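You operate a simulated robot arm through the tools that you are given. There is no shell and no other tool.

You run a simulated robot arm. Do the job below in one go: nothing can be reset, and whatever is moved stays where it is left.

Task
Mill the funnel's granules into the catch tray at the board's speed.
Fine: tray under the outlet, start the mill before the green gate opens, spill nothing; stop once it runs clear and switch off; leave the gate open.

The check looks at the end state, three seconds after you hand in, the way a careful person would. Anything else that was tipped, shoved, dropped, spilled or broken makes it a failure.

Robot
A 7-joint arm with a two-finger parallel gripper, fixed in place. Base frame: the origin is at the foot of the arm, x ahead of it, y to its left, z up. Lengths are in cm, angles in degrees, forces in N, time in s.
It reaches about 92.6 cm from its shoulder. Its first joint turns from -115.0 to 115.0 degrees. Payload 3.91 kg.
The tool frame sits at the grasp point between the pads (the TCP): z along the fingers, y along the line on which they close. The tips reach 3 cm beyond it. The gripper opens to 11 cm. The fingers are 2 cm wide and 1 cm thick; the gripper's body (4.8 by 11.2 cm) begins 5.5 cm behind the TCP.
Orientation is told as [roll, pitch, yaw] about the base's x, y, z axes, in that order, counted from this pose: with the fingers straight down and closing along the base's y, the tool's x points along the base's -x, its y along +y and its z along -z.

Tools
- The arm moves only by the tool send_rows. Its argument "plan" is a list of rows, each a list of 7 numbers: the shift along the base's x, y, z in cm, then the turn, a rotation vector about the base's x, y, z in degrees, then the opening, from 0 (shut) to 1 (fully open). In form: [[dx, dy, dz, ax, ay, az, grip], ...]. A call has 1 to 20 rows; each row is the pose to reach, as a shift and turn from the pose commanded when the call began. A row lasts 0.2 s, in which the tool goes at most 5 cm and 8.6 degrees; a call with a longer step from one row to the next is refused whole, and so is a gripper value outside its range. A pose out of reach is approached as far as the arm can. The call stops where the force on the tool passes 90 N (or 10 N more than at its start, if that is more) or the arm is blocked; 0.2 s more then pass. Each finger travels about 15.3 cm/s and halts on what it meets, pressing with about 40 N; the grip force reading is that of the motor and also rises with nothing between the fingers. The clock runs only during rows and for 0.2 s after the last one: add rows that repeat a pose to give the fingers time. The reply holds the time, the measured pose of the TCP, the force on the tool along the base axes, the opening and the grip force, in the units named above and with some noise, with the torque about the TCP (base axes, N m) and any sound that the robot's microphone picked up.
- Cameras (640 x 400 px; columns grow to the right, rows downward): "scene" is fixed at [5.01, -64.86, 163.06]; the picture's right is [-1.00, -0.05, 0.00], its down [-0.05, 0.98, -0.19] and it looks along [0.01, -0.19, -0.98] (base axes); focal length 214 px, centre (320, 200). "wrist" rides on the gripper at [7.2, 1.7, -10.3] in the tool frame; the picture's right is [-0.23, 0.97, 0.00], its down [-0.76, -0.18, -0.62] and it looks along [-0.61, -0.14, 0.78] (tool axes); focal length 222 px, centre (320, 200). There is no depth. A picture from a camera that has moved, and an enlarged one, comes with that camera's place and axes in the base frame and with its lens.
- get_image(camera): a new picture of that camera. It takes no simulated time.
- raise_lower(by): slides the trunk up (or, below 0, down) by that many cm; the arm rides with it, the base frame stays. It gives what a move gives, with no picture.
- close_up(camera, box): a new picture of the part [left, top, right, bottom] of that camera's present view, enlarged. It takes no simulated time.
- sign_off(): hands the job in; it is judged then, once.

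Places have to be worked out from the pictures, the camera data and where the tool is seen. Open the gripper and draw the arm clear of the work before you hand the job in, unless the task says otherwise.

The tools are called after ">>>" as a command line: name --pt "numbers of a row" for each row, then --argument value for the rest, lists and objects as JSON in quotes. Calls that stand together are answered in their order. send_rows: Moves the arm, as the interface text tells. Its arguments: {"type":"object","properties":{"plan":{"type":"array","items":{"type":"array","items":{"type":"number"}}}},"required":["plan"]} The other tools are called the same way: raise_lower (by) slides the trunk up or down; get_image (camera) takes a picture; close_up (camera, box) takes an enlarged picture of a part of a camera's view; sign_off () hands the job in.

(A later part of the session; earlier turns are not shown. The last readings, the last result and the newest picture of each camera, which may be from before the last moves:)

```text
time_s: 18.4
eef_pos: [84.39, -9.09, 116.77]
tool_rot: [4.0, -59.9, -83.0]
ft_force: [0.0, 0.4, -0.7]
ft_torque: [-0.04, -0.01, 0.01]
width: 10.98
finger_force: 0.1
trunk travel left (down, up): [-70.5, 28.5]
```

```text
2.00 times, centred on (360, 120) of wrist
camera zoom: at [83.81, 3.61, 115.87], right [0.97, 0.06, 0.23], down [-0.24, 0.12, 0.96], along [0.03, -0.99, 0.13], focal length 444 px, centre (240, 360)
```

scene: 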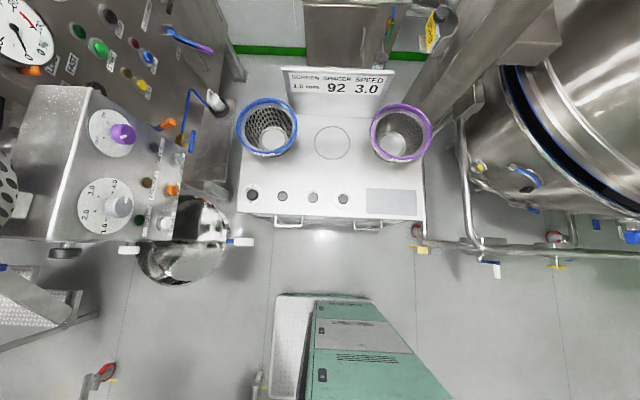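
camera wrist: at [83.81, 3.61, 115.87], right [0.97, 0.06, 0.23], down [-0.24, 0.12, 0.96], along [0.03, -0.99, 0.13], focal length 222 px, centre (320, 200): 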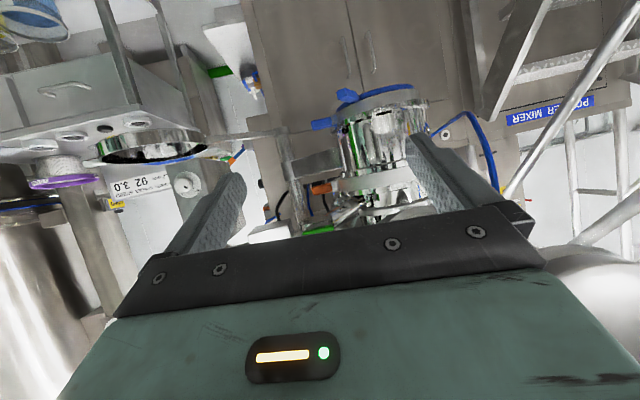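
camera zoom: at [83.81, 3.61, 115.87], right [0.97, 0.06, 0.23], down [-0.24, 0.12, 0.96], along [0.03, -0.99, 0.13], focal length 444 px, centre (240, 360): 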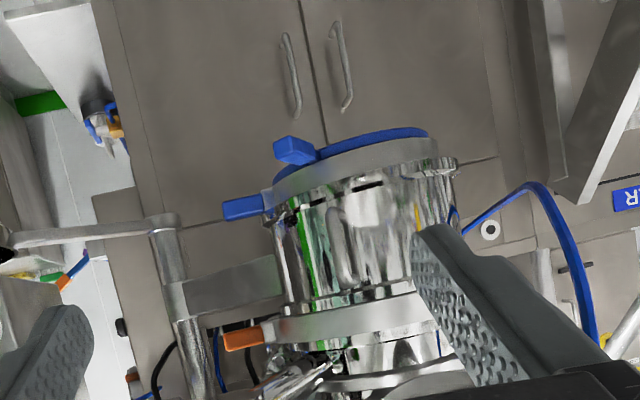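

Reachable. I'll pitch the camera further up to see the tube's underside and the mill's top above the gripper line.

>>> send_rows --pt "-1 0 0 -8 -1 0 1" --pt "-2 0 0 -16 -2 0 1" --pt "-3 0 0 -22 -2.7 0 1"

>>> get_image --camera "wrist"

>>> close_up --camera "wrist" --box '[220, 20, 460, 220]'

```text
time_s: 19.2
eef_pos: [81.37, -9.34, 116.94]
tool_rot: [3.5, -82.1, -82.6]
ft_force: [-0.1, -0.8, 0.3]
ft_torque: [0.03, 0.03, 0.03]
width: 11.0
finger_force: 0.1
trunk travel left (down, up): [-70.5, 28.5]
```

```text
taken
camera wrist: at [80.88, 1.99, 111.26], right [0.96, 0.15, 0.23], down [-0.28, 0.47, 0.84], along [0.02, -0.87, 0.49], focal length 222 px, centre (320, 200)
```

wrist: 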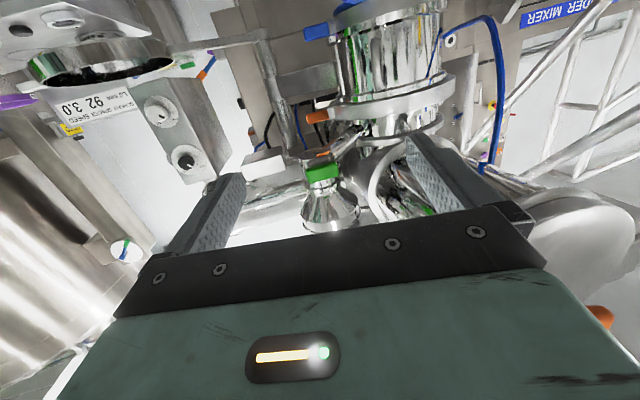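

```text
2.00 times, centred on (340, 120) of wrist
camera zoom: at [80.88, 1.99, 111.26], right [0.96, 0.15, 0.23], down [-0.28, 0.47, 0.84], along [0.02, -0.87, 0.49], focal length 444 px, centre (280, 360)
```

zoom: 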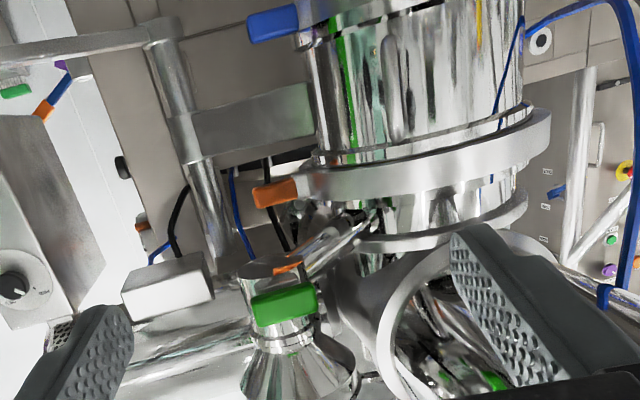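

From below I see the funnel cone, the tube with the green handle, and something shiny running from the tube bottom toward the mill head. I'll move closer and lower to understand this area.

>>> send_rows --pt "-1 -3 -3 0 0 0 1" --pt "-2 -6 -6 0 0 0 1" --pt "-3 -9 -8 0 0 0 1" --pt "-4 -11 -10 0 0 0 1"

>>> close_up --camera "wrist" --box '[220, 20, 460, 220]'

>>> close_up --camera "wrist" --box '[290, 80, 420, 200]'

```text
time_s: 20.2
eef_pos: [77.43, -20.35, 106.96]
tool_rot: [3.4, -82.0, -82.4]
ft_force: [0.2, 0.3, 0.2]
ft_torque: [-0.02, 0.01, 0.03]
width: 11.0
finger_force: 0.1
trunk travel left (down, up): [-70.5, 28.5]
```

```text
2.00 times, centred on (340, 120) of wrist
camera zoom: at [76.97, -9.04, 101.34], right [0.96, 0.15, 0.23], down [-0.28, 0.47, 0.84], along [0.02, -0.87, 0.49], focal length 444 px, centre (280, 360)
```

zoom: 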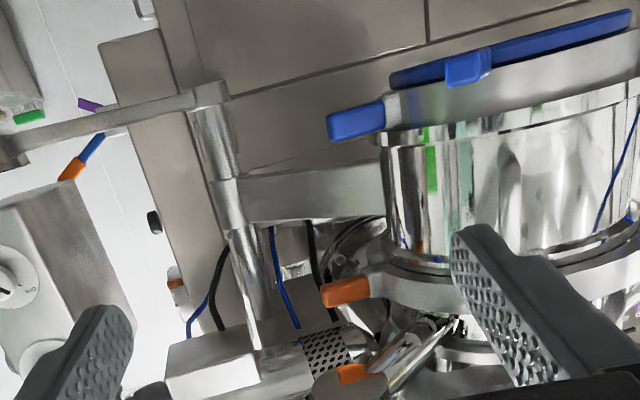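

```text
3.33 times, centred on (355, 140) of wrist
camera zoom: at [76.97, -9.04, 101.34], right [0.96, 0.15, 0.23], down [-0.28, 0.47, 0.84], along [0.02, -0.87, 0.49], focal length 740 px, centre (203, 400)
```

zoom: 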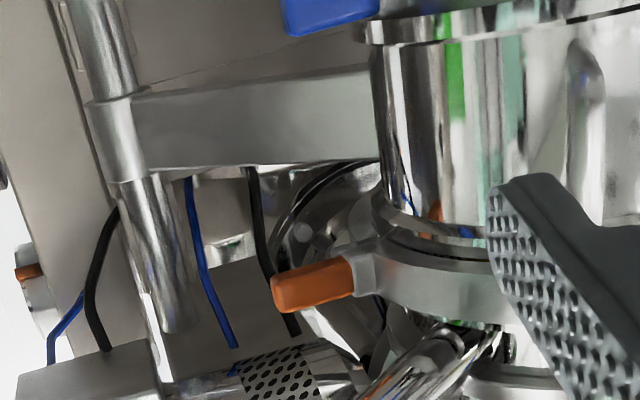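

The gate tube ends in a shiny plate near z≈126 with a chute into the mill head, and the mill's bottom outlet is at about (107.5, -56.5). Tray must end there, so I need to know the true reach; I'll extend in +x at low height in free space.

>>> send_rows --pt "4 0 0 0 0 5 1" --pt "8 0 0 0 0 10 1" --pt "12 0 0 0 0 15 1" --pt "16 0 0 0 0 20 1" --pt "20 0 0 0 0 25 1" --pt "24 0 0 0 0 30 1"

>>> get_image --camera "wrist"

```text
time_s: 21.6
eef_pos: [101.18, -19.98, 106.88]
tool_rot: [3.2, -82.0, -52.3]
ft_force: [-0.7, 0.2, 0.1]
ft_torque: [-0.01, 0.02, 0.0]
width: 11.0
finger_force: 0.1
trunk travel left (down, up): [-70.5, 28.5]
```

```text
taken
camera wrist: at [95.02, -10.39, 101.18], right [0.75, 0.61, 0.23], down [-0.47, 0.27, 0.84], along [0.45, -0.74, 0.49], focal length 222 px, centre (320, 200)
```

wrist: 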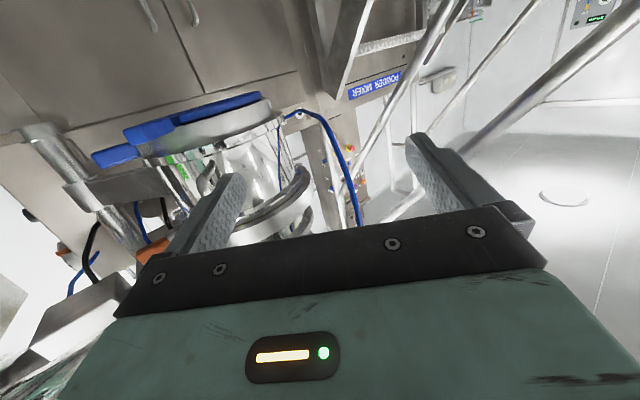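

The arm reaches x≈101 here, so its shoulder is ahead of the origin and the tray's end position is within reach. Panel controls sit on a nearly vertical face at x≈43 (speed knob near (42, -69.6, 123.5), purple near (41.4, -82.4, 126.6), START near (44, -67, 109)). I'll retreat and head to the panel's front for accurate views.

>>> send_rows --pt "-4.5 0 1.5 0 0 5 1" --pt "-9 0 3 0 0 10 1" --pt "-13.5 0 5 0 0 15 1" --pt "-18 0 7 0 0 20 1" --pt "-22.5 0 9 0 0 25 1" --pt "-27 0 11 0 0 30 1" --pt "-31.5 0 13 0 0 35 1" --pt "-36 0 15 0 0 40 1" --pt "-40.5 0 17 0 0 45 1" --pt "-45 0 18 0 0 50 1"

>>> send_rows --pt "-4 -2 0 0 0 0 1" --pt "-8 -4 0 0 0 0 1" --pt "-12 -6 0 0 0 0 1" --pt "-16 -8 0 0 0 0 1" --pt "-20 -10 0 0 0 0 1" --pt "-24 -12 0 0 0 0 1" --pt "-28 -15 0 0 0 0 1" --pt "-31 -19 0 0 0 0 1" --pt "-33 -23 0 0 0 0 1" --pt "-34 -27 0 0 0 0 1" --pt "-34 -31 0 0 0 0 1" --pt "-34 -35 0 0 0 0 1"

>>> get_image --camera "wrist"

```text
time_s: 23.8
eef_pos: [60.36, -22.5, 128.99]
tool_rot: [3.8, -81.9, -2.7]
ft_force: [0.2, 0.3, -1.0]
ft_torque: [-0.04, -0.02, 0.04]
width: 11.0
finger_force: 0.0
out of reach, approached as far as the arm can: row 8, 9, 10
trunk travel left (down, up): [-70.5, 28.5]
```

```text
time_s: 26.4
eef_pos: [27.26, -52.46, 130.66]
tool_rot: [-0.9, -80.7, 1.8]
ft_force: [-0.1, 0.7, -0.1]
ft_torque: [-0.02, 0.0, 0.0]
width: 11.0
finger_force: 0.1
out of reach, approached as far as the arm can: row 1, 2, 3, 4, 11, 12
trunk travel left (down, up): [-70.5, 28.5]
```

```text
taken
camera wrist: at [15.88, -50.94, 125.27], right [0.02, 0.97, 0.22], down [-0.49, -0.18, 0.85], along [0.87, -0.13, 0.47], focal length 222 px, centre (320, 200)
```

wrist: 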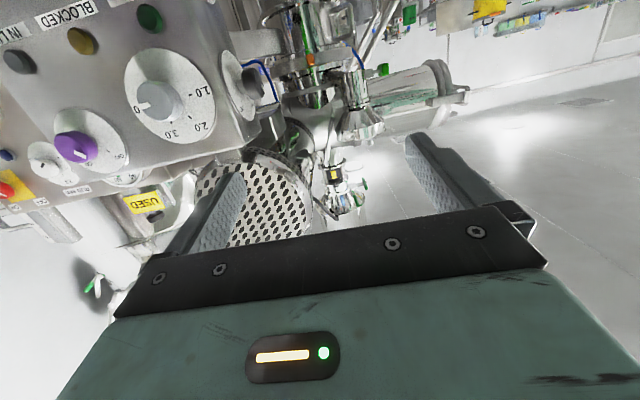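

Reach toward -y stalls here, likely because the target is high relative to the shoulder. The view shows the speed dial at 4.0 clearly; I'll raise the trunk and bring the hand down so it works nearer shoulder height.

>>> raise_lower --by 24

>>> send_rows --pt "-1 0 -4 0 0 0 1" --pt "-2 0 -8 0 0 0 1" --pt "-3 0 -12 0 0 0 1" --pt "-4 0 -16 0 0 0 1" --pt "-4 0 -20 0 0 0 1" --pt "-4 0 -24 0 0 0 1"

>>> send_rows --pt "0 -4 0 0 0 0 1" --pt "0 -8 0 0 0 0 1" --pt "0 -12 0 0 0 0 1" --pt "0 -16 0 0 0 0 1"

>>> get_image --camera "wrist"

```text
time_s: 28.9
eef_pos: [26.42, -52.7, 154.3]
tool_rot: [3.1, -81.6, -2.2]
ft_force: [0.1, -0.9, -0.1]
ft_torque: [-0.02, -0.02, -0.03]
width: 11.0
finger_force: 0.0
trunk travel left (down, up): [-94.5, 4.5]
```

```text
time_s: 30.3
eef_pos: [28.07, -44.1, 144.03]
tool_rot: [0.2, -80.5, 1.0]
ft_force: [0.8, 0.5, 0.0]
ft_torque: [0.02, 0.01, 0.0]
width: 10.99
finger_force: 0.1
out of reach, approached as far as the arm can: row 1, 2, 3, 4, 5, 6
trunk travel left (down, up): [-94.5, 4.5]
```

```text
time_s: 31.3
eef_pos: [27.8, -49.35, 149.42]
tool_rot: [3.2, -81.6, -2.5]
ft_force: [0.8, -0.5, -0.9]
ft_torque: [-0.01, -0.05, 0.01]
width: 10.98
finger_force: 0.1
out of reach, approached as far as the arm can: row 1, 2, 3, 4
trunk travel left (down, up): [-94.5, 4.5]
```

```text
taken
camera wrist: at [16.36, -47.74, 143.92], right [0.02, 0.97, 0.23], down [-0.5, -0.19, 0.84], along [0.86, -0.14, 0.49], focal length 222 px, centre (320, 200)
```

wrist: 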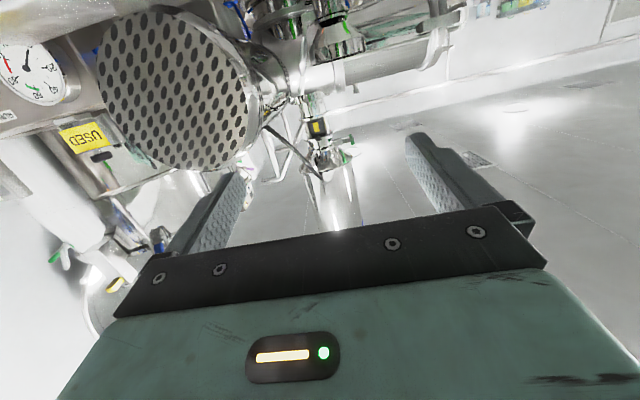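

Odd: going lower is refused with fingers pointing along +x, so a wrist limit is involved. I'll test rolling the hand about its own axis, which should free the wrist, while staying in free air.

>>> send_rows --pt "0 0 0 8 0 0 1" --pt "0 0 0 16 0 0 1" --pt "0 0 0 24 0 0 1" --pt "0 0 0 32 0 0 1" --pt "0 0 0 40 0 0 1" --pt "0 0 0 48 0 0 1" --pt "0 0 0 56 0 0 1" --pt "0 0 0 64 0 0 1" --pt "0 0 0 72 0 0 1" --pt "0 0 0 80 0 0 1" --pt "0 0 0 88 0 0 1"

>>> send_rows --pt "0 -4 0 0 0 0 1" --pt "0 -8 0 0 0 0 1" --pt "0 -12 0 0 0 0 1" --pt "0 -12 -4 0 0 0 1" --pt "0 -12 -8 0 0 0 1"

>>> get_image --camera "wrist"

```text
time_s: 33.7
eef_pos: [43.32, -40.18, 154.58]
tool_rot: [90.4, -5.0, -82.4]
ft_force: [-2.1, -1.9, -0.1]
ft_torque: [0.0, -0.01, 0.12]
width: 10.99
finger_force: 0.1
out of reach, approached as far as the arm can: row 2, 3, 4, 5, 6, 7, 8, 9, 10, 11
trunk travel left (down, up): [-94.5, 4.5]
```

```text
time_s: 34.9
eef_pos: [43.66, -48.28, 150.03]
tool_rot: [90.0, -5.4, -82.1]
ft_force: [-0.9, 0.1, 0.1]
ft_torque: [-0.02, 0.01, 0.0]
width: 11.0
finger_force: 0.2
out of reach, approached as far as the arm can: row 4, 5
trunk travel left (down, up): [-94.5, 4.5]
```

```text
taken
camera wrist: at [32.45, -42.42, 151.15], right [0.02, -0.13, 0.99], down [-0.51, -0.85, -0.11], along [0.86, -0.5, -0.08], focal length 222 px, centre (320, 200)
```

wrist: 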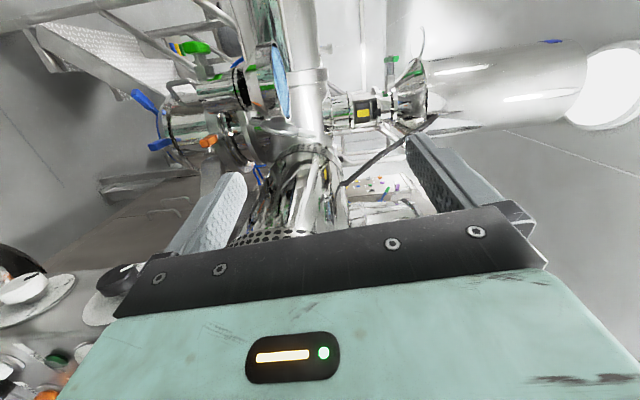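

Rolling the other way didn't free it. I'll go back to the neutral fingers-down pose near the start and explore reach toward the panel from there.

>>> send_rows --pt "-2 0 1 -8 0 0 1" --pt "-4 0 2 -16 0 0 1" --pt "-6 0 2 -24 0 0 1" --pt "-8 0 2 -32 0 0 1" --pt "-10 0 2 -40 0 0 1" --pt "-12 0 2 -48 0 0 1" --pt "-13 0 2 -56 0 0 1" --pt "-14 0 2 -64 0 0 1" --pt "-15 0 2 -72 0 0 1" --pt "-16 0 2 -80 0 0 1" --pt "-16 0 2 -88 0 0 1"

>>> send_rows --pt "0 0 0 0 8 0 1" --pt "0 0 0 0 16 0 1" --pt "0 0 0 0 24 0 1" --pt "0 0 0 0 32 0 1" --pt "0 0 0 0 40 0 1" --pt "0 0 0 0 48 0 1" --pt "0 0 0 0 56 0 1" --pt "0 0 0 0 64 0 1" --pt "0 0 0 0 72 0 1" --pt "0 0 0 0 80 0 1"

>>> send_rows --pt "0 -4 0 0 0 0 1" --pt "0 -8 0 0 0 0 1" --pt "0 -12 0 0 0 0 1" --pt "0 -16 0 0 0 0 1" --pt "0 -20 0 0 0 0 1" --pt "0 -24 0 0 0 0 1"

```text
time_s: 37.5
eef_pos: [31.09, -48.97, 151.43]
tool_rot: [-18.6, -79.0, 21.2]
ft_force: [-0.2, 0.1, 0.8]
ft_torque: [0.0, -0.04, 0.03]
width: 10.99
finger_force: 0.1
trunk travel left (down, up): [-94.5, 4.5]
stopped in row 11: the arm was blocked; the commanded pose is now the measured one
```

```text
time_s: 39.7
eef_pos: [28.44, -47.68, 152.22]
tool_rot: [1.4, -0.9, 4.0]
ft_force: [-0.7, 0.3, 0.0]
ft_torque: [-0.02, -0.02, 0.0]
width: 11.0
finger_force: 0.1
trunk travel left (down, up): [-94.5, 4.5]
```

```text
time_s: 41.1
eef_pos: [28.25, -71.89, 152.8]
tool_rot: [1.4, -1.3, 4.1]
ft_force: [1.2, 0.7, -0.4]
ft_torque: [-0.05, 0.06, 0.0]
width: 11.01
finger_force: 0.0
trunk travel left (down, up): [-94.5, 4.5]
```

Fingers-down works well: the hand is at (28, -72, 153). I'll check the wrist view, then descend in front of the panel.

>>> get_image --camera "wrist"

>>> send_rows --pt "-1 0 -4 0 -4 -4 1" --pt "-2 0 -8 0 -8 -4 1" --pt "-3 0 -10 0 -12 -4 1" --pt "-4 0 -10 0 -16 -4 1" --pt "-5 0 -10 0 -20 -4 1" --pt "-6 0 -10 0 -25 -4 1"

>>> get_image --camera "wrist"

```text
taken
camera wrist: at [20.72, -70.96, 163.04], right [0.16, 0.99, 0.03], down [0.76, -0.14, 0.63], along [0.63, -0.08, -0.77], focal length 222 px, centre (320, 200)
```

wrist: 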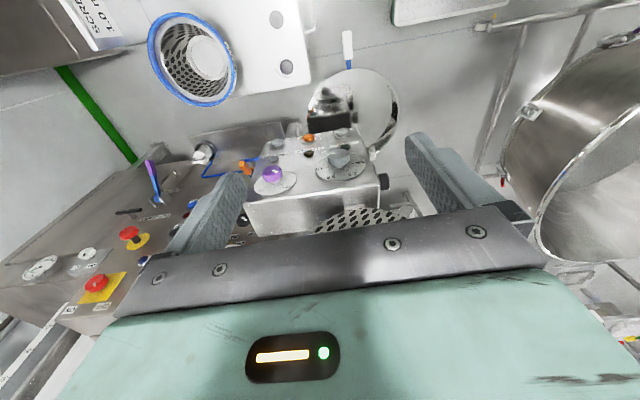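

```text
time_s: 42.5
eef_pos: [22.41, -71.66, 142.31]
tool_rot: [0.4, -26.2, 0.2]
ft_force: [0.1, 0.7, 0.1]
ft_torque: [0.0, 0.0, 0.03]
width: 11.0
finger_force: 0.1
trunk travel left (down, up): [-94.5, 4.5]
```

```text
taken
camera wrist: at [11.32, -70.15, 148.59], right [0.2, 0.97, 0.11], down [0.41, -0.18, 0.89], along [0.89, -0.13, -0.44], focal length 222 px, centre (320, 200)
```

wrist: 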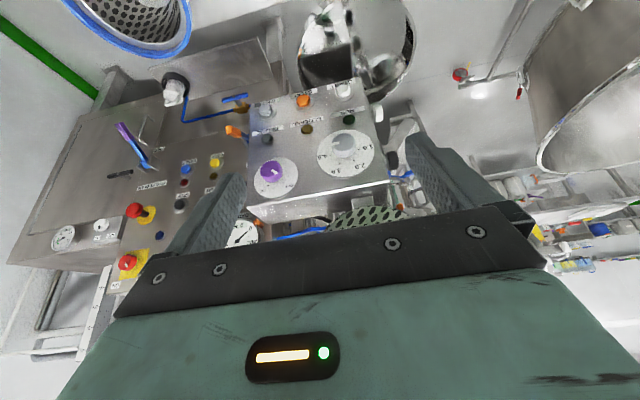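

Now the panel is in full view. I'll take a zoom, then go lower for a second view with a long vertical baseline.

>>> close_up --camera "wrist" --box '[240, 70, 400, 220]'

>>> send_rows --pt "0 0 -4 0 -4 0 1" --pt "0 0 -8 0 -8 0 1" --pt "0 0 -12 0 -12 0 1" --pt "0 0 -16 0 -16 0 1" --pt "0 0 -18 0 -20 0 1"

>>> get_image --camera "wrist"

>>> close_up --camera "wrist" --box '[240, 20, 400, 170]'

```text
2.67 times, centred on (320, 145) of wrist
camera zoom: at [11.32, -70.15, 148.59], right [0.2, 0.97, 0.11], down [0.41, -0.18, 0.89], along [0.89, -0.13, -0.44], focal length 592 px, centre (320, 347)
```

zoom: 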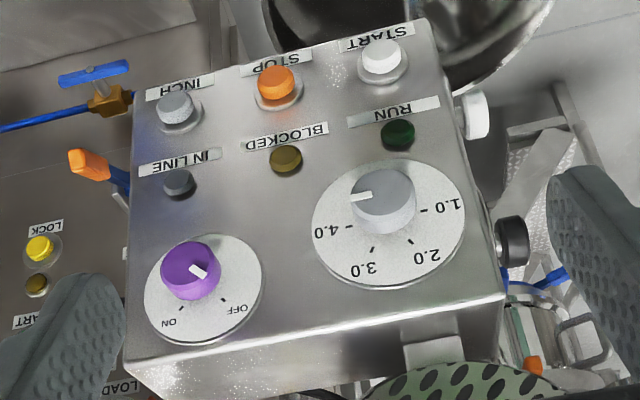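

```text
time_s: 43.7
eef_pos: [22.59, -71.69, 124.42]
tool_rot: [0.3, -46.1, 0.3]
ft_force: [1.3, -0.3, -0.1]
ft_torque: [-0.05, 0.03, -0.02]
width: 11.04
finger_force: 0.0
trunk travel left (down, up): [-94.5, 4.5]
```

```text
taken
camera wrist: at [9.97, -70.15, 126.44], right [0.15, 0.97, 0.17], down [0.08, -0.18, 0.98], along [0.99, -0.13, -0.1], focal length 222 px, centre (320, 200)
```

wrist: 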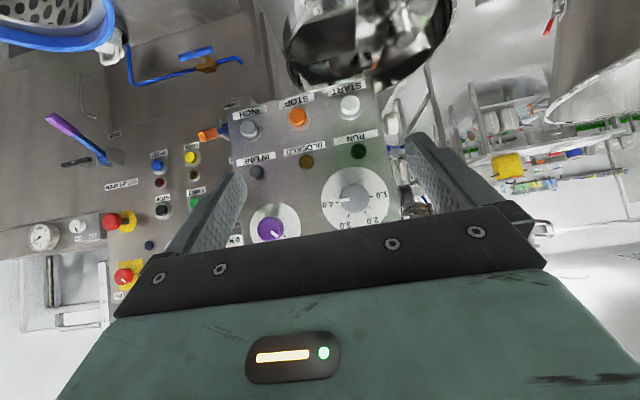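

```text
2.67 times, centred on (320, 95) of wrist
camera zoom: at [9.97, -70.15, 126.44], right [0.15, 0.97, 0.17], down [0.08, -0.18, 0.98], along [0.99, -0.13, -0.1], focal length 592 px, centre (320, 480)
```

zoom: 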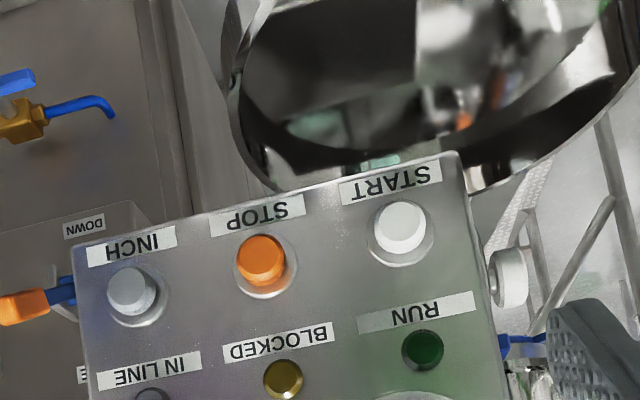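

>>> close_up --camera "wrist" --box '[230, 120, 410, 245]'

```text
3.20 times, centred on (320, 182) of wrist
camera zoom: at [9.97, -70.15, 126.44], right [0.15, 0.97, 0.17], down [0.08, -0.18, 0.98], along [0.99, -0.13, -0.1], focal length 711 px, centre (320, 256)
```

zoom: 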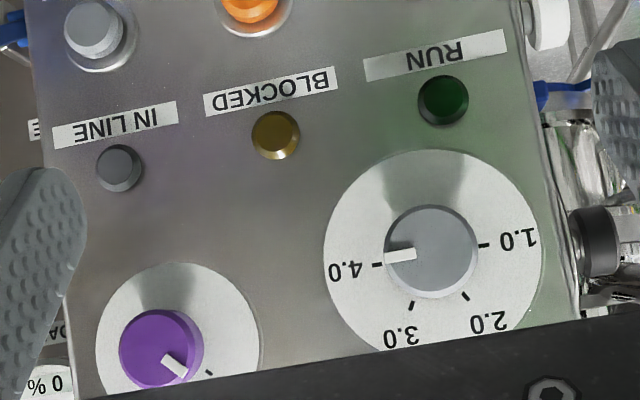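

From two views 22 cm apart: speed knob axis is along x with cap face at (41.5, -69.4, 123.8) and plate at x≈44.9, knob ≈4 cm wide; purple cap (41.8, -82.6, 126.1); START (43.7, -67.5, 109.3), STOP (43.4, -75.8, 109.4). Speed must turn from 4.0 to 3.0, i.e. -60° about +x. I tilt to pitch -20 and approach, stopping short of the knob.

>>> send_rows --pt "0 0.5 0 0 6.5 0 0.7" --pt "0 1 0 0 13 0 0.7" --pt "0 1.7 0 0 19.5 0 0.7" --pt "0 2.3 -0.6 0 26 0 0.7" --pt "4 2.3 -0.6 0 26 0 0.7" --pt "8 2.3 -0.6 0 26 0 0.7" --pt "11 2.3 -0.6 0 26 0 0.7"

>>> get_image --camera "wrist"

>>> get_image --camera "scene"

```text
time_s: 45.3
eef_pos: [33.45, -69.47, 123.56]
tool_rot: [0.4, -20.0, 0.1]
ft_force: [0.5, 0.2, 0.7]
ft_torque: [0.01, -0.02, -0.02]
width: 7.7
finger_force: 0.2
trunk travel left (down, up): [-94.5, 4.5]
```

```text
taken
camera wrist: at [23.12, -67.84, 130.84], right [0.21, 0.97, 0.08], down [0.5, -0.18, 0.85], along [0.84, -0.13, -0.53], focal length 222 px, centre (320, 200)
```

wrist: 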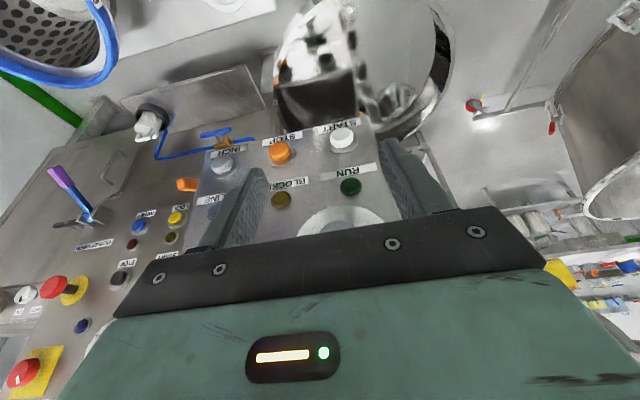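

```text
taken
```

scene: 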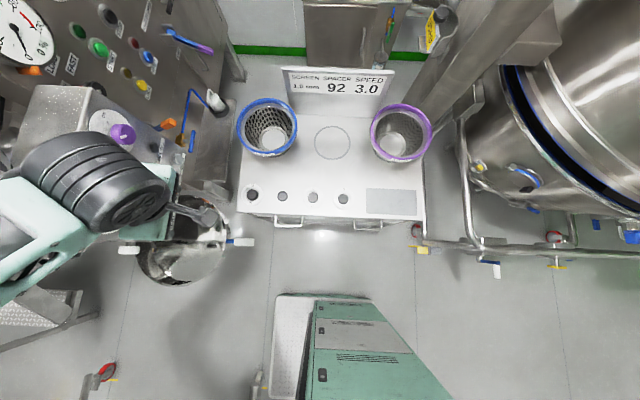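

The gripper (opened 7.7 cm) is centred on the speed knob in y and z. I move in along x to straddle the knob, then close on it.

>>> send_rows --pt "3 0 0.2 0 0 0 0.7" --pt "6 0 0.2 0 0 0 0.7" --pt "8.8 0 0.2 0 0 0 0.7" --pt "8.8 0 0.2 0 0 0 0.7"

>>> get_image --camera "wrist"

```text
time_s: 46.3
eef_pos: [42.11, -69.43, 123.97]
tool_rot: [0.4, -20.0, 0.2]
ft_force: [0.1, 0.1, 0.8]
ft_torque: [0.0, 0.0, 0.0]
width: 7.71
finger_force: 0.1
trunk travel left (down, up): [-94.5, 4.5]
```

```text
taken
camera wrist: at [31.77, -67.84, 131.22], right [0.21, 0.97, 0.08], down [0.5, -0.18, 0.85], along [0.84, -0.13, -0.53], focal length 222 px, centre (320, 200)
```

wrist: 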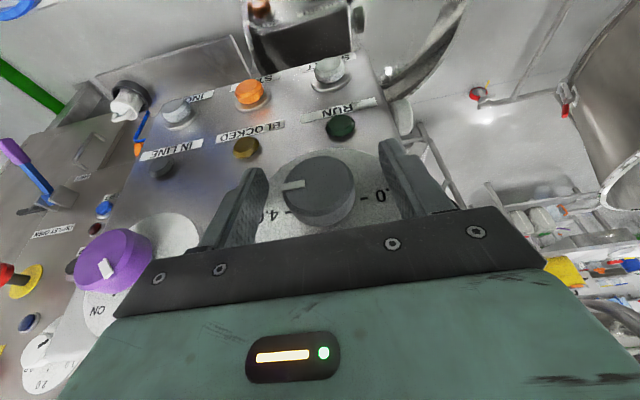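

The knob is right at the TCP. Closing the fingers on it.

>>> send_rows --pt "0 0 0 0 0 0 0.3" --pt "0 0 0 0 0 0 0.3" --pt "0 0 0 0 0 0 0.2" --pt "0 0 0 0 0 0 0.2"

>>> get_image --camera "wrist"

```text
time_s: 47.3
eef_pos: [42.08, -69.44, 123.89]
tool_rot: [0.3, -20.1, 0.2]
ft_force: [3.4, -12.9, 3.8]
ft_torque: [-0.03, 0.71, -0.51]
width: 4.19
finger_force: 45.0
trunk travel left (down, up): [-94.5, 4.5]
```

```text
taken
camera wrist: at [31.75, -67.95, 131.25], right [0.21, 0.97, 0.08], down [0.5, -0.18, 0.85], along [0.84, -0.14, -0.53], focal length 222 px, centre (320, 200)
```

wrist: 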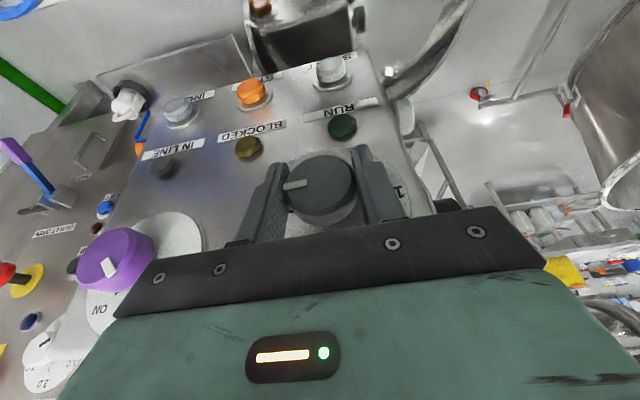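

Gripped (width 4.2 cm). I turn about +x by -30° first and check forces and the pointer.

>>> send_rows --pt "0 -0.1 0 -6 0 0 0.2" --pt "0 -0.1 0 -12 0 0 0.2" --pt "0 -0.1 0 -18 0 0 0.2" --pt "0 -0.1 0 -24 0 0 0.2" --pt "0 -0.1 0 -30 0 0 0.2"

>>> get_image --camera "wrist"

```text
time_s: 48.5
eef_pos: [42.1, -69.41, 123.79]
tool_rot: [-31.1, -17.2, 10.5]
ft_force: [-6.9, 11.6, 1.8]
ft_torque: [0.05, -0.98, 0.24]
width: 4.16
finger_force: 44.8
trunk travel left (down, up): [-94.5, 4.5]
```

```text
taken
camera wrist: at [31.73, -64.41, 129.46], right [0.21, 0.89, -0.41], down [0.5, 0.27, 0.82], along [0.84, -0.38, -0.39], focal length 222 px, centre (320, 200)
```

wrist: 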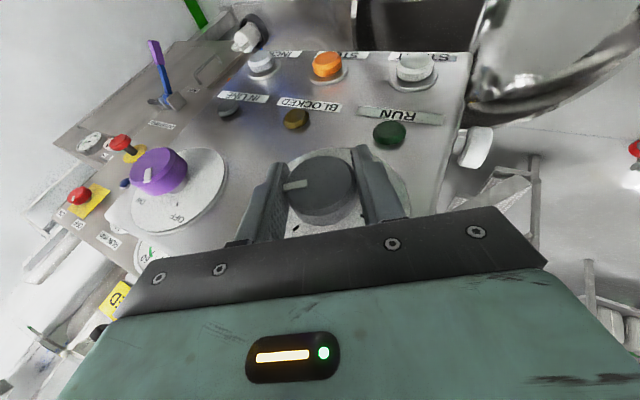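

The pointer mark stays fixed relative to the gripper, so the knob has turned with it by 30°. Continuing the other 30°.

>>> send_rows --pt "0 0 0 -6 0 0 0.2" --pt "0 0 0 -12 0 0 0.2" --pt "0 0 0 -18 0 0 0.2" --pt "0 0 0 -24 0 0 0.2" --pt "0 0 0 -30 0 0 0.2" --pt "0 0 0 -30 0 0 0.2"

>>> get_image --camera "wrist"

```text
time_s: 49.9
eef_pos: [42.02, -69.45, 123.69]
tool_rot: [-60.8, -9.5, 17.5]
ft_force: [-15.5, 23.7, -17.1]
ft_torque: [0.07, 0.29, 0.29]
width: 4.17
finger_force: 44.8
trunk travel left (down, up): [-94.5, 4.5]
```

```text
taken
camera wrist: at [31.73, -62.35, 126.1], right [0.21, 0.56, -0.8], down [0.51, 0.64, 0.58], along [0.84, -0.52, -0.15], focal length 222 px, centre (320, 200)
```

wrist: 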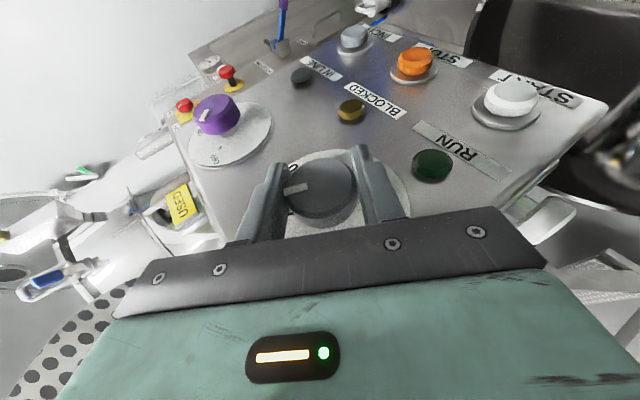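

Turned about 60°. Releasing and backing straight off along -x to read the dial.

>>> send_rows --pt "0 0 0 0 0 0 0.7" --pt "0 0 0 0 0 0 0.7" --pt "-4 0 0 0 0 0 0.7" --pt "-8 0 0 0 0 0 0.7" --pt "-12 0 0 0 0 0 0.7" --pt "-16 0 0 0 0 0 0.7"

>>> get_image --camera "wrist"

>>> close_up --camera "wrist" --box '[220, 120, 420, 240]'

>>> close_up --camera "scene" --box '[60, 80, 180, 250]'

```text
time_s: 51.3
eef_pos: [26.19, -69.7, 123.83]
tool_rot: [-61.2, -9.7, 17.7]
ft_force: [0.4, -0.5, 0.1]
ft_torque: [-0.04, 0.03, -0.05]
width: 7.71
finger_force: 0.0
trunk travel left (down, up): [-94.5, 4.5]
```

```text
taken
camera wrist: at [15.82, -62.71, 126.23], right [0.21, 0.56, -0.8], down [0.5, 0.64, 0.58], along [0.84, -0.52, -0.15], focal length 222 px, centre (320, 200)
```

wrist: 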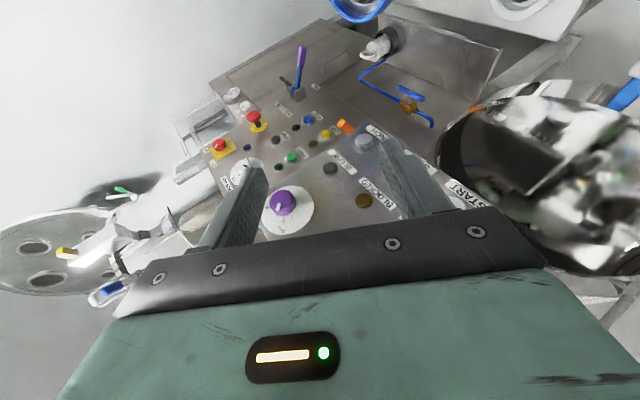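

```text
3.20 times, centred on (320, 180) of wrist
camera zoom: at [15.82, -62.71, 126.23], right [0.21, 0.56, -0.8], down [0.5, 0.64, 0.58], along [0.84, -0.52, -0.15], focal length 711 px, centre (320, 264)
```

zoom: 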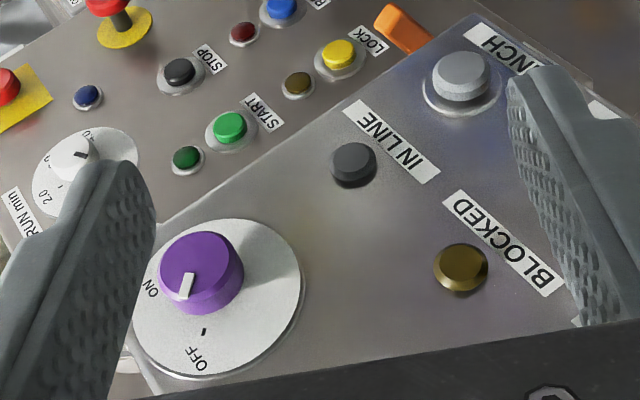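

```text
2.35 times, centred on (120, 165) of scene
camera zoom: at [5.01, -64.86, 163.06], right [-1.0, -0.05, 0.0], down [-0.05, 0.98, -0.19], along [0.01, -0.19, -0.98], focal length 505 px, centre (791, 282)
```

zoom: 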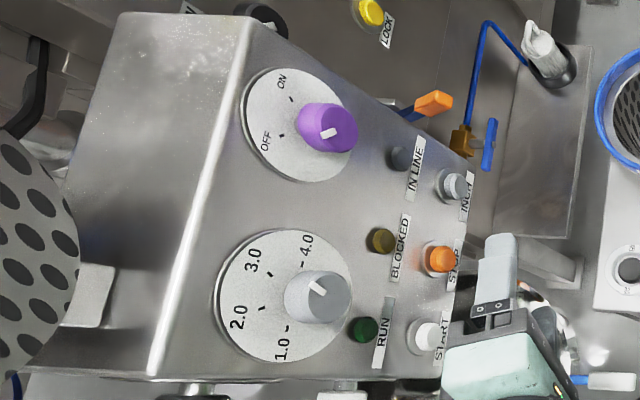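

The speed pointer now looks toward 3.0. I'll check it at higher magnification.

>>> close_up --camera "scene" --box '[75, 165, 140, 235]'

```text
5.71 times, centred on (108, 200) of scene
camera zoom: at [5.01, -64.86, 163.06], right [-1.0, -0.05, 0.0], down [-0.05, 0.98, -0.19], along [0.01, -0.19, -0.98], focal length 1226 px, centre (1534, 200)
```

zoom: 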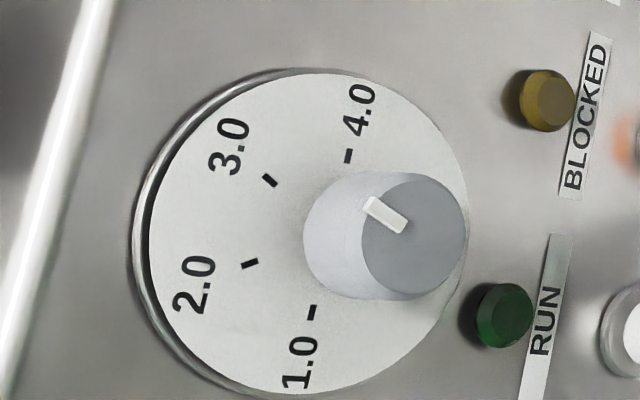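

Pointer estimate here is 23–27°, where 3.0 is at 30°, so I want a frontal view to judge precisely. I'll go back to the earlier frontal viewing pose.

>>> send_rows --pt "-1 0 0 8 0 0 0.7" --pt "-2 0 0 16 0 0 0.7" --pt "-3 0 0 24 0 0 0.7" --pt "-3.6 0 0 32 0 0 0.7" --pt "-3.6 0 0 40 0 0 0.7" --pt "-3.6 0 0 48 0 0 0.7" --pt "-3.6 0 0 56 0 0 0.7" --pt "-3.6 0 0 60 0 0 0.7"

>>> send_rows --pt "0 0 1 0 -7 0 1" --pt "0 0 2 0 -14 0 1" --pt "0 0 3 0 -21 0 1" --pt "0 0 4 0 -26 0 1"

>>> close_up --camera "wrist" --box '[230, 90, 410, 215]'

```text
time_s: 53.1
eef_pos: [22.78, -69.56, 123.9]
tool_rot: [0.5, -20.0, 0.1]
ft_force: [0.6, 0.0, 1.2]
ft_torque: [-0.02, 0.05, 0.02]
width: 7.7
finger_force: 0.1
trunk travel left (down, up): [-94.5, 4.5]
```

```text
time_s: 54.1
eef_pos: [22.64, -69.49, 128.01]
tool_rot: [0.3, -46.0, 0.3]
ft_force: [0.0, -0.4, 1.2]
ft_torque: [0.03, 0.02, 0.0]
width: 11.01
finger_force: 0.0
trunk travel left (down, up): [-94.5, 4.5]
```

```text
3.20 times, centred on (320, 152) of wrist
camera zoom: at [10.23, -67.96, 130.11], right [0.15, 0.97, 0.17], down [0.08, -0.18, 0.98], along [0.99, -0.13, -0.1], focal length 711 px, centre (320, 352)
```

zoom: 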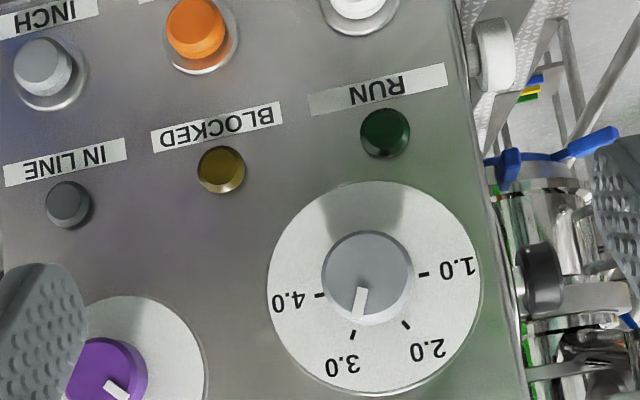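

>>> close_up --camera "wrist" --box '[300, 140, 370, 205]'

```text
6.15 times, centred on (335, 172) of wrist
camera zoom: at [10.23, -67.96, 130.11], right [0.15, 0.97, 0.17], down [0.08, -0.18, 0.98], along [0.99, -0.13, -0.1], focal length 1367 px, centre (228, 369)
```

zoom: 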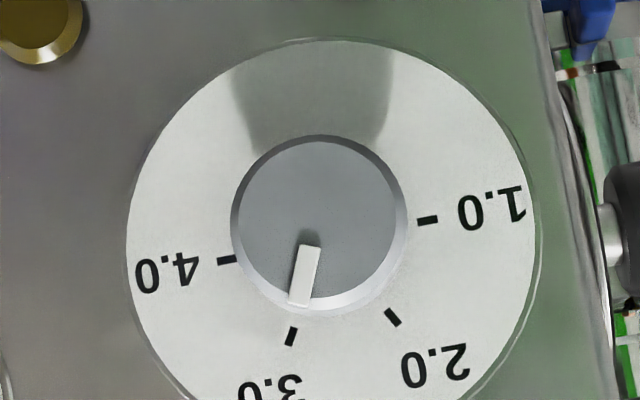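

At higher zoom the pointer is about 8–9° past 3.0 toward 2.0 (it began slightly below 4.0). I'll regrip and turn back +8.7°.

>>> send_rows --pt "0 0 -1 0 6.5 0 0.7" --pt "0 0 -2 0 13 0 0.7" --pt "0 0 -3 0 19.5 0 0.7" --pt "0 0 -4.15 0 26 0 0.7" --pt "4.5 0 -4.15 0 26 0 0.7" --pt "9 0 -4.15 0 26 0 0.7" --pt "13 0 -4.15 0 26 0 0.7" --pt "16 0 -4.15 0 26 0 0.7" --pt "19.4 0 -4.15 0 26 0 0.7" --pt "19.4 0 -4.15 0 26 0 0.7"

>>> send_rows --pt "0 0 0 0 0 0 0.3" --pt "0 0 0 0 0 0 0.2" --pt "0 0 0 0 0 0 0.2" --pt "0 0 0 0 0 0 0.2"

>>> get_image --camera "wrist"

```text
time_s: 56.3
eef_pos: [41.91, -69.72, 123.8]
tool_rot: [0.4, -20.1, 0.2]
ft_force: [0.1, 0.5, 0.2]
ft_torque: [-0.01, 0.01, 0.0]
width: 7.71
finger_force: 0.2
trunk travel left (down, up): [-94.5, 4.5]
```

```text
time_s: 57.3
eef_pos: [41.9, -69.55, 123.81]
tool_rot: [0.5, -20.1, 0.2]
ft_force: [-0.4, 19.6, -4.9]
ft_torque: [0.02, 0.1, 0.02]
width: 4.18
finger_force: 44.8
trunk travel left (down, up): [-94.5, 4.5]
```

```text
taken
camera wrist: at [31.49, -68.01, 131.13], right [0.21, 0.97, 0.09], down [0.5, -0.18, 0.84], along [0.84, -0.13, -0.53], focal length 222 px, centre (320, 200)
```

wrist: 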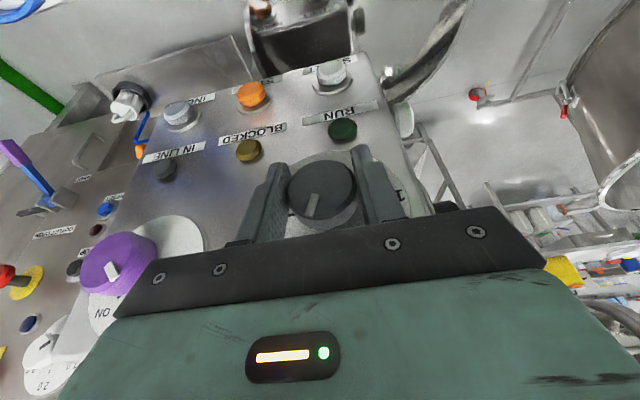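

Gripped. Turning +8.7° about x, then releasing and backing off to view.

>>> send_rows --pt "0 0.2 0 4.5 0 0 0.2" --pt "0 0.2 0 8.7 0 0 0.2" --pt "0 0.2 0 8.7 0 0 0.2" --pt "0 0.2 0 8.7 0 0 0.7" --pt "0 0.2 0 8.7 0 0 0.7" --pt "-4 0.2 0 8.7 0 0 0.7" --pt "-8 0.2 0 8.7 0 0 0.7" --pt "-12 0.2 0 8.7 0 0 0.7" --pt "-16 0.2 0 8.7 0 0 0.7" --pt "-19.4 0.2 0 4 0 0 0.7" --pt "-19.4 0.2 0 0 0 0 0.7"

>>> send_rows --pt "0 0 1 0 -7 0 1" --pt "0 0 2 0 -14 0 1" --pt "0 0 3 0 -21 0 1" --pt "0 0 4 0 -26 0 1"

>>> close_up --camera "wrist" --box '[300, 140, 370, 205]'

```text
time_s: 59.7
eef_pos: [22.73, -69.42, 123.73]
tool_rot: [0.4, -20.0, 0.2]
ft_force: [0.7, -0.1, 0.7]
ft_torque: [0.0, 0.0, -0.01]
width: 7.7
finger_force: 0.2
trunk travel left (down, up): [-94.5, 4.5]
```

```text
time_s: 60.7
eef_pos: [22.72, -69.49, 127.81]
tool_rot: [0.2, -46.2, 0.2]
ft_force: [0.9, 0.6, -0.1]
ft_torque: [0.0, 0.01, 0.01]
width: 10.99
finger_force: 0.0
trunk travel left (down, up): [-94.5, 4.5]
```

```text
6.15 times, centred on (335, 172) of wrist
camera zoom: at [10.27, -67.84, 129.82], right [0.15, 0.97, 0.17], down [0.08, -0.18, 0.98], along [0.99, -0.13, -0.1], focal length 1367 px, centre (228, 369)
```

zoom: 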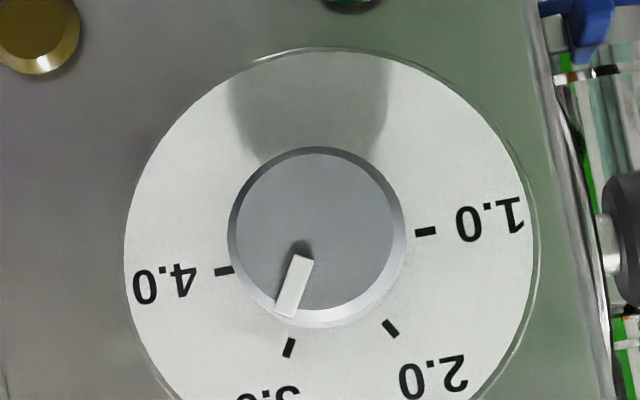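

The pointer now sits at 3.0 within about 2°. Next the purple switch; I'll zoom on it to measure its ON/OFF angles.

>>> close_up --camera "wrist" --box '[215, 150, 305, 235]'

>>> get_image --camera "scene"

```text
4.71 times, centred on (260, 192) of wrist
camera zoom: at [10.27, -67.84, 129.82], right [0.15, 0.97, 0.17], down [0.08, -0.18, 0.98], along [0.99, -0.13, -0.1], focal length 1045 px, centre (602, 235)
```

zoom: 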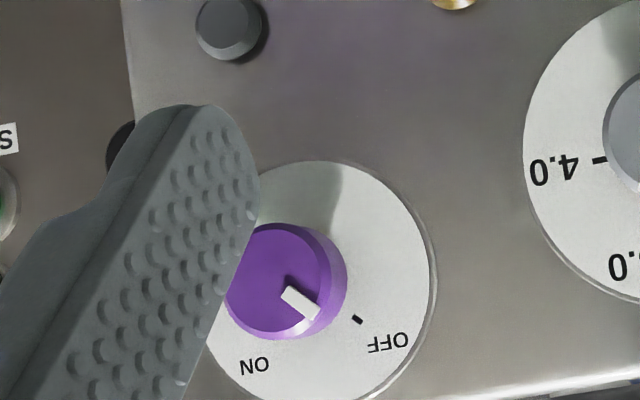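

```text
taken
```

scene: 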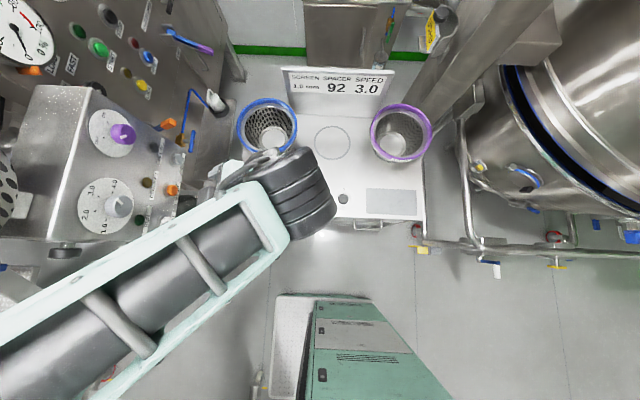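

The switch points exactly at OFF. I'll go to p=20°, shift over to y≈-82.6 well in front of the knob, and test the roll range in free air.

>>> send_rows --pt "1 -1.5 -0.5 0 6.5 0 0.7" --pt "2 -4 -1 0 13 0 0.7" --pt "3 -7 -1.5 0 19.5 0 0.7" --pt "4 -10 -1.7 0 26 0 0.7" --pt "5 -13.1 -1.7 0 26 0 0.7"

>>> send_rows --pt "0 0 0 8 0 0 0.7" --pt "0 0 0 16 0 0 0.7" --pt "0 0 0 24 0 0 0.7"

```text
time_s: 61.9
eef_pos: [27.43, -82.56, 126.02]
tool_rot: [0.4, -20.0, 0.0]
ft_force: [0.2, 0.2, 0.3]
ft_torque: [-0.03, 0.07, 0.0]
width: 7.71
finger_force: 0.1
trunk travel left (down, up): [-94.5, 4.5]
```

```text
time_s: 62.7
eef_pos: [28.76, -75.39, 126.21]
tool_rot: [23.8, -18.6, -8.0]
ft_force: [-2.7, -0.1, 0.4]
ft_torque: [0.04, -0.18, -0.04]
width: 7.71
finger_force: 0.0
out of reach, approached as far as the arm can: row 1, 2, 3
trunk travel left (down, up): [-94.5, 4.5]
```

φ=0 is reachable at the purple knob but positive roll isn't, so I'll use two strokes from about -47° to 0°. Rolling to -47° first, still in front of the panel.

>>> send_rows --pt "0 -1 0 -8 0 0 0.7" --pt "0 -2 0 -16 0 0 0.7" --pt "0 -3 0 -24 0 0 0.7" --pt "0 -4 0 -32 0 0 0.7" --pt "0 -5 0 -40 0 0 0.7" --pt "0 -6 0 -48 0 0 0.7" --pt "0 -7.2 0 -56 0 0 0.7" --pt "0 -7.2 0 -64 0 0 0.7" --pt "0 -7.2 0 -71 0 0 0.7"

>>> get_image --camera "wrist"

```text
time_s: 64.7
eef_pos: [29.2, -82.54, 126.05]
tool_rot: [-48.4, -13.4, 15.0]
ft_force: [0.2, -1.0, 0.9]
ft_torque: [-0.01, -0.03, -0.01]
width: 7.7
finger_force: 0.1
trunk travel left (down, up): [-94.5, 4.5]
```

```text
taken
camera wrist: at [18.85, -76.25, 129.89], right [0.21, 0.73, -0.66], down [0.5, 0.5, 0.71], along [0.84, -0.48, -0.26], focal length 222 px, centre (320, 200)
```

wrist: 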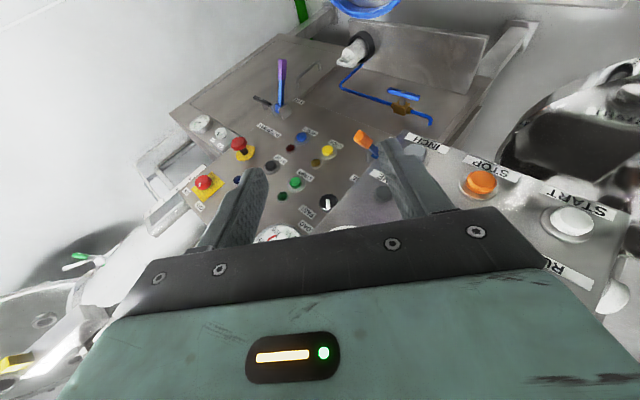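

Approaching the purple knob along +x.

>>> send_rows --pt "4 0 0 0 0 0 0.7" --pt "8 0 0 0 0 0 0.7" --pt "11 0 0 0 0 0 0.7" --pt "12.9 0 0 0 0 0 0.7" --pt "12.9 0 0 0 0 0 0.7"

>>> get_image --camera "wrist"

```text
time_s: 65.9
eef_pos: [42.33, -82.54, 125.94]
tool_rot: [-48.4, -13.4, 15.1]
ft_force: [0.3, -0.1, 0.1]
ft_torque: [0.02, 0.01, -0.02]
width: 7.73
finger_force: 0.2
trunk travel left (down, up): [-94.5, 4.5]
```

```text
taken
camera wrist: at [31.96, -76.27, 129.81], right [0.21, 0.73, -0.66], down [0.5, 0.5, 0.71], along [0.84, -0.48, -0.26], focal length 222 px, centre (320, 200)
```

wrist: 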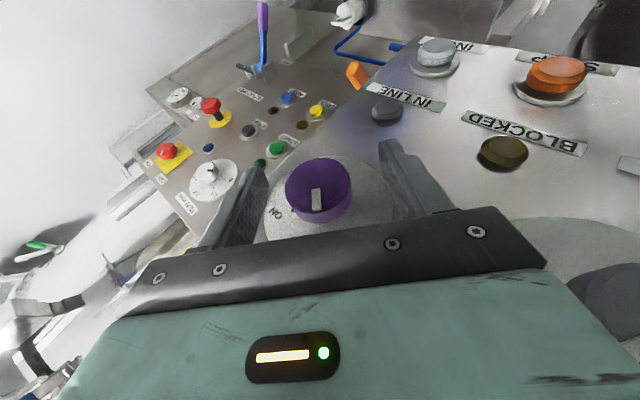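

The purple knob is centred between the fingers. I close and turn +46° about x.

>>> send_rows --pt "0 0 0 0 0 0 0.3" --pt "0 0 0 0 0 0 0.2" --pt "0 0 0 0 0 0 0.2"

>>> send_rows --pt "0 0 0 6 0 0 0.2" --pt "0 0 0 12 0 0 0.2" --pt "0 0 0 18 0 0 0.2" --pt "0 0 0 24 0 0 0.2" --pt "0 0 0 30 0 0 0.2" --pt "0 0 0 36 0 0 0.2" --pt "0 0 0 42 0 0 0.2" --pt "0 0 0 46 0 0 0.2" --pt "0 0 0 46 0 0 0.2"

>>> get_image --camera "wrist"

```text
time_s: 66.7
eef_pos: [42.31, -82.66, 126.08]
tool_rot: [-48.5, -13.4, 15.1]
ft_force: [3.8, -7.1, 7.3]
ft_torque: [-0.05, 0.23, -0.56]
width: 3.77
finger_force: 44.7
trunk travel left (down, up): [-94.5, 4.5]
```

```text
time_s: 68.7
eef_pos: [42.25, -82.79, 126.11]
tool_rot: [-0.8, -20.1, 0.5]
ft_force: [6.9, -28.1, 9.9]
ft_torque: [-0.1, 0.14, -0.14]
width: 3.8
finger_force: 44.8
trunk travel left (down, up): [-94.5, 4.5]
```

```text
taken
camera wrist: at [31.89, -81.1, 133.39], right [0.21, 0.98, 0.07], down [0.5, -0.16, 0.85], along [0.84, -0.15, -0.52], focal length 222 px, centre (320, 200)
```

wrist: 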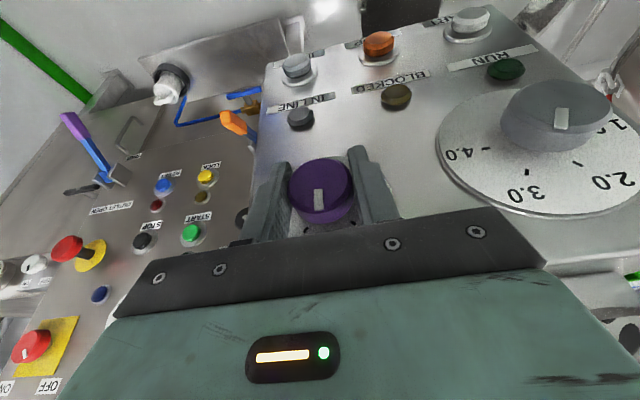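

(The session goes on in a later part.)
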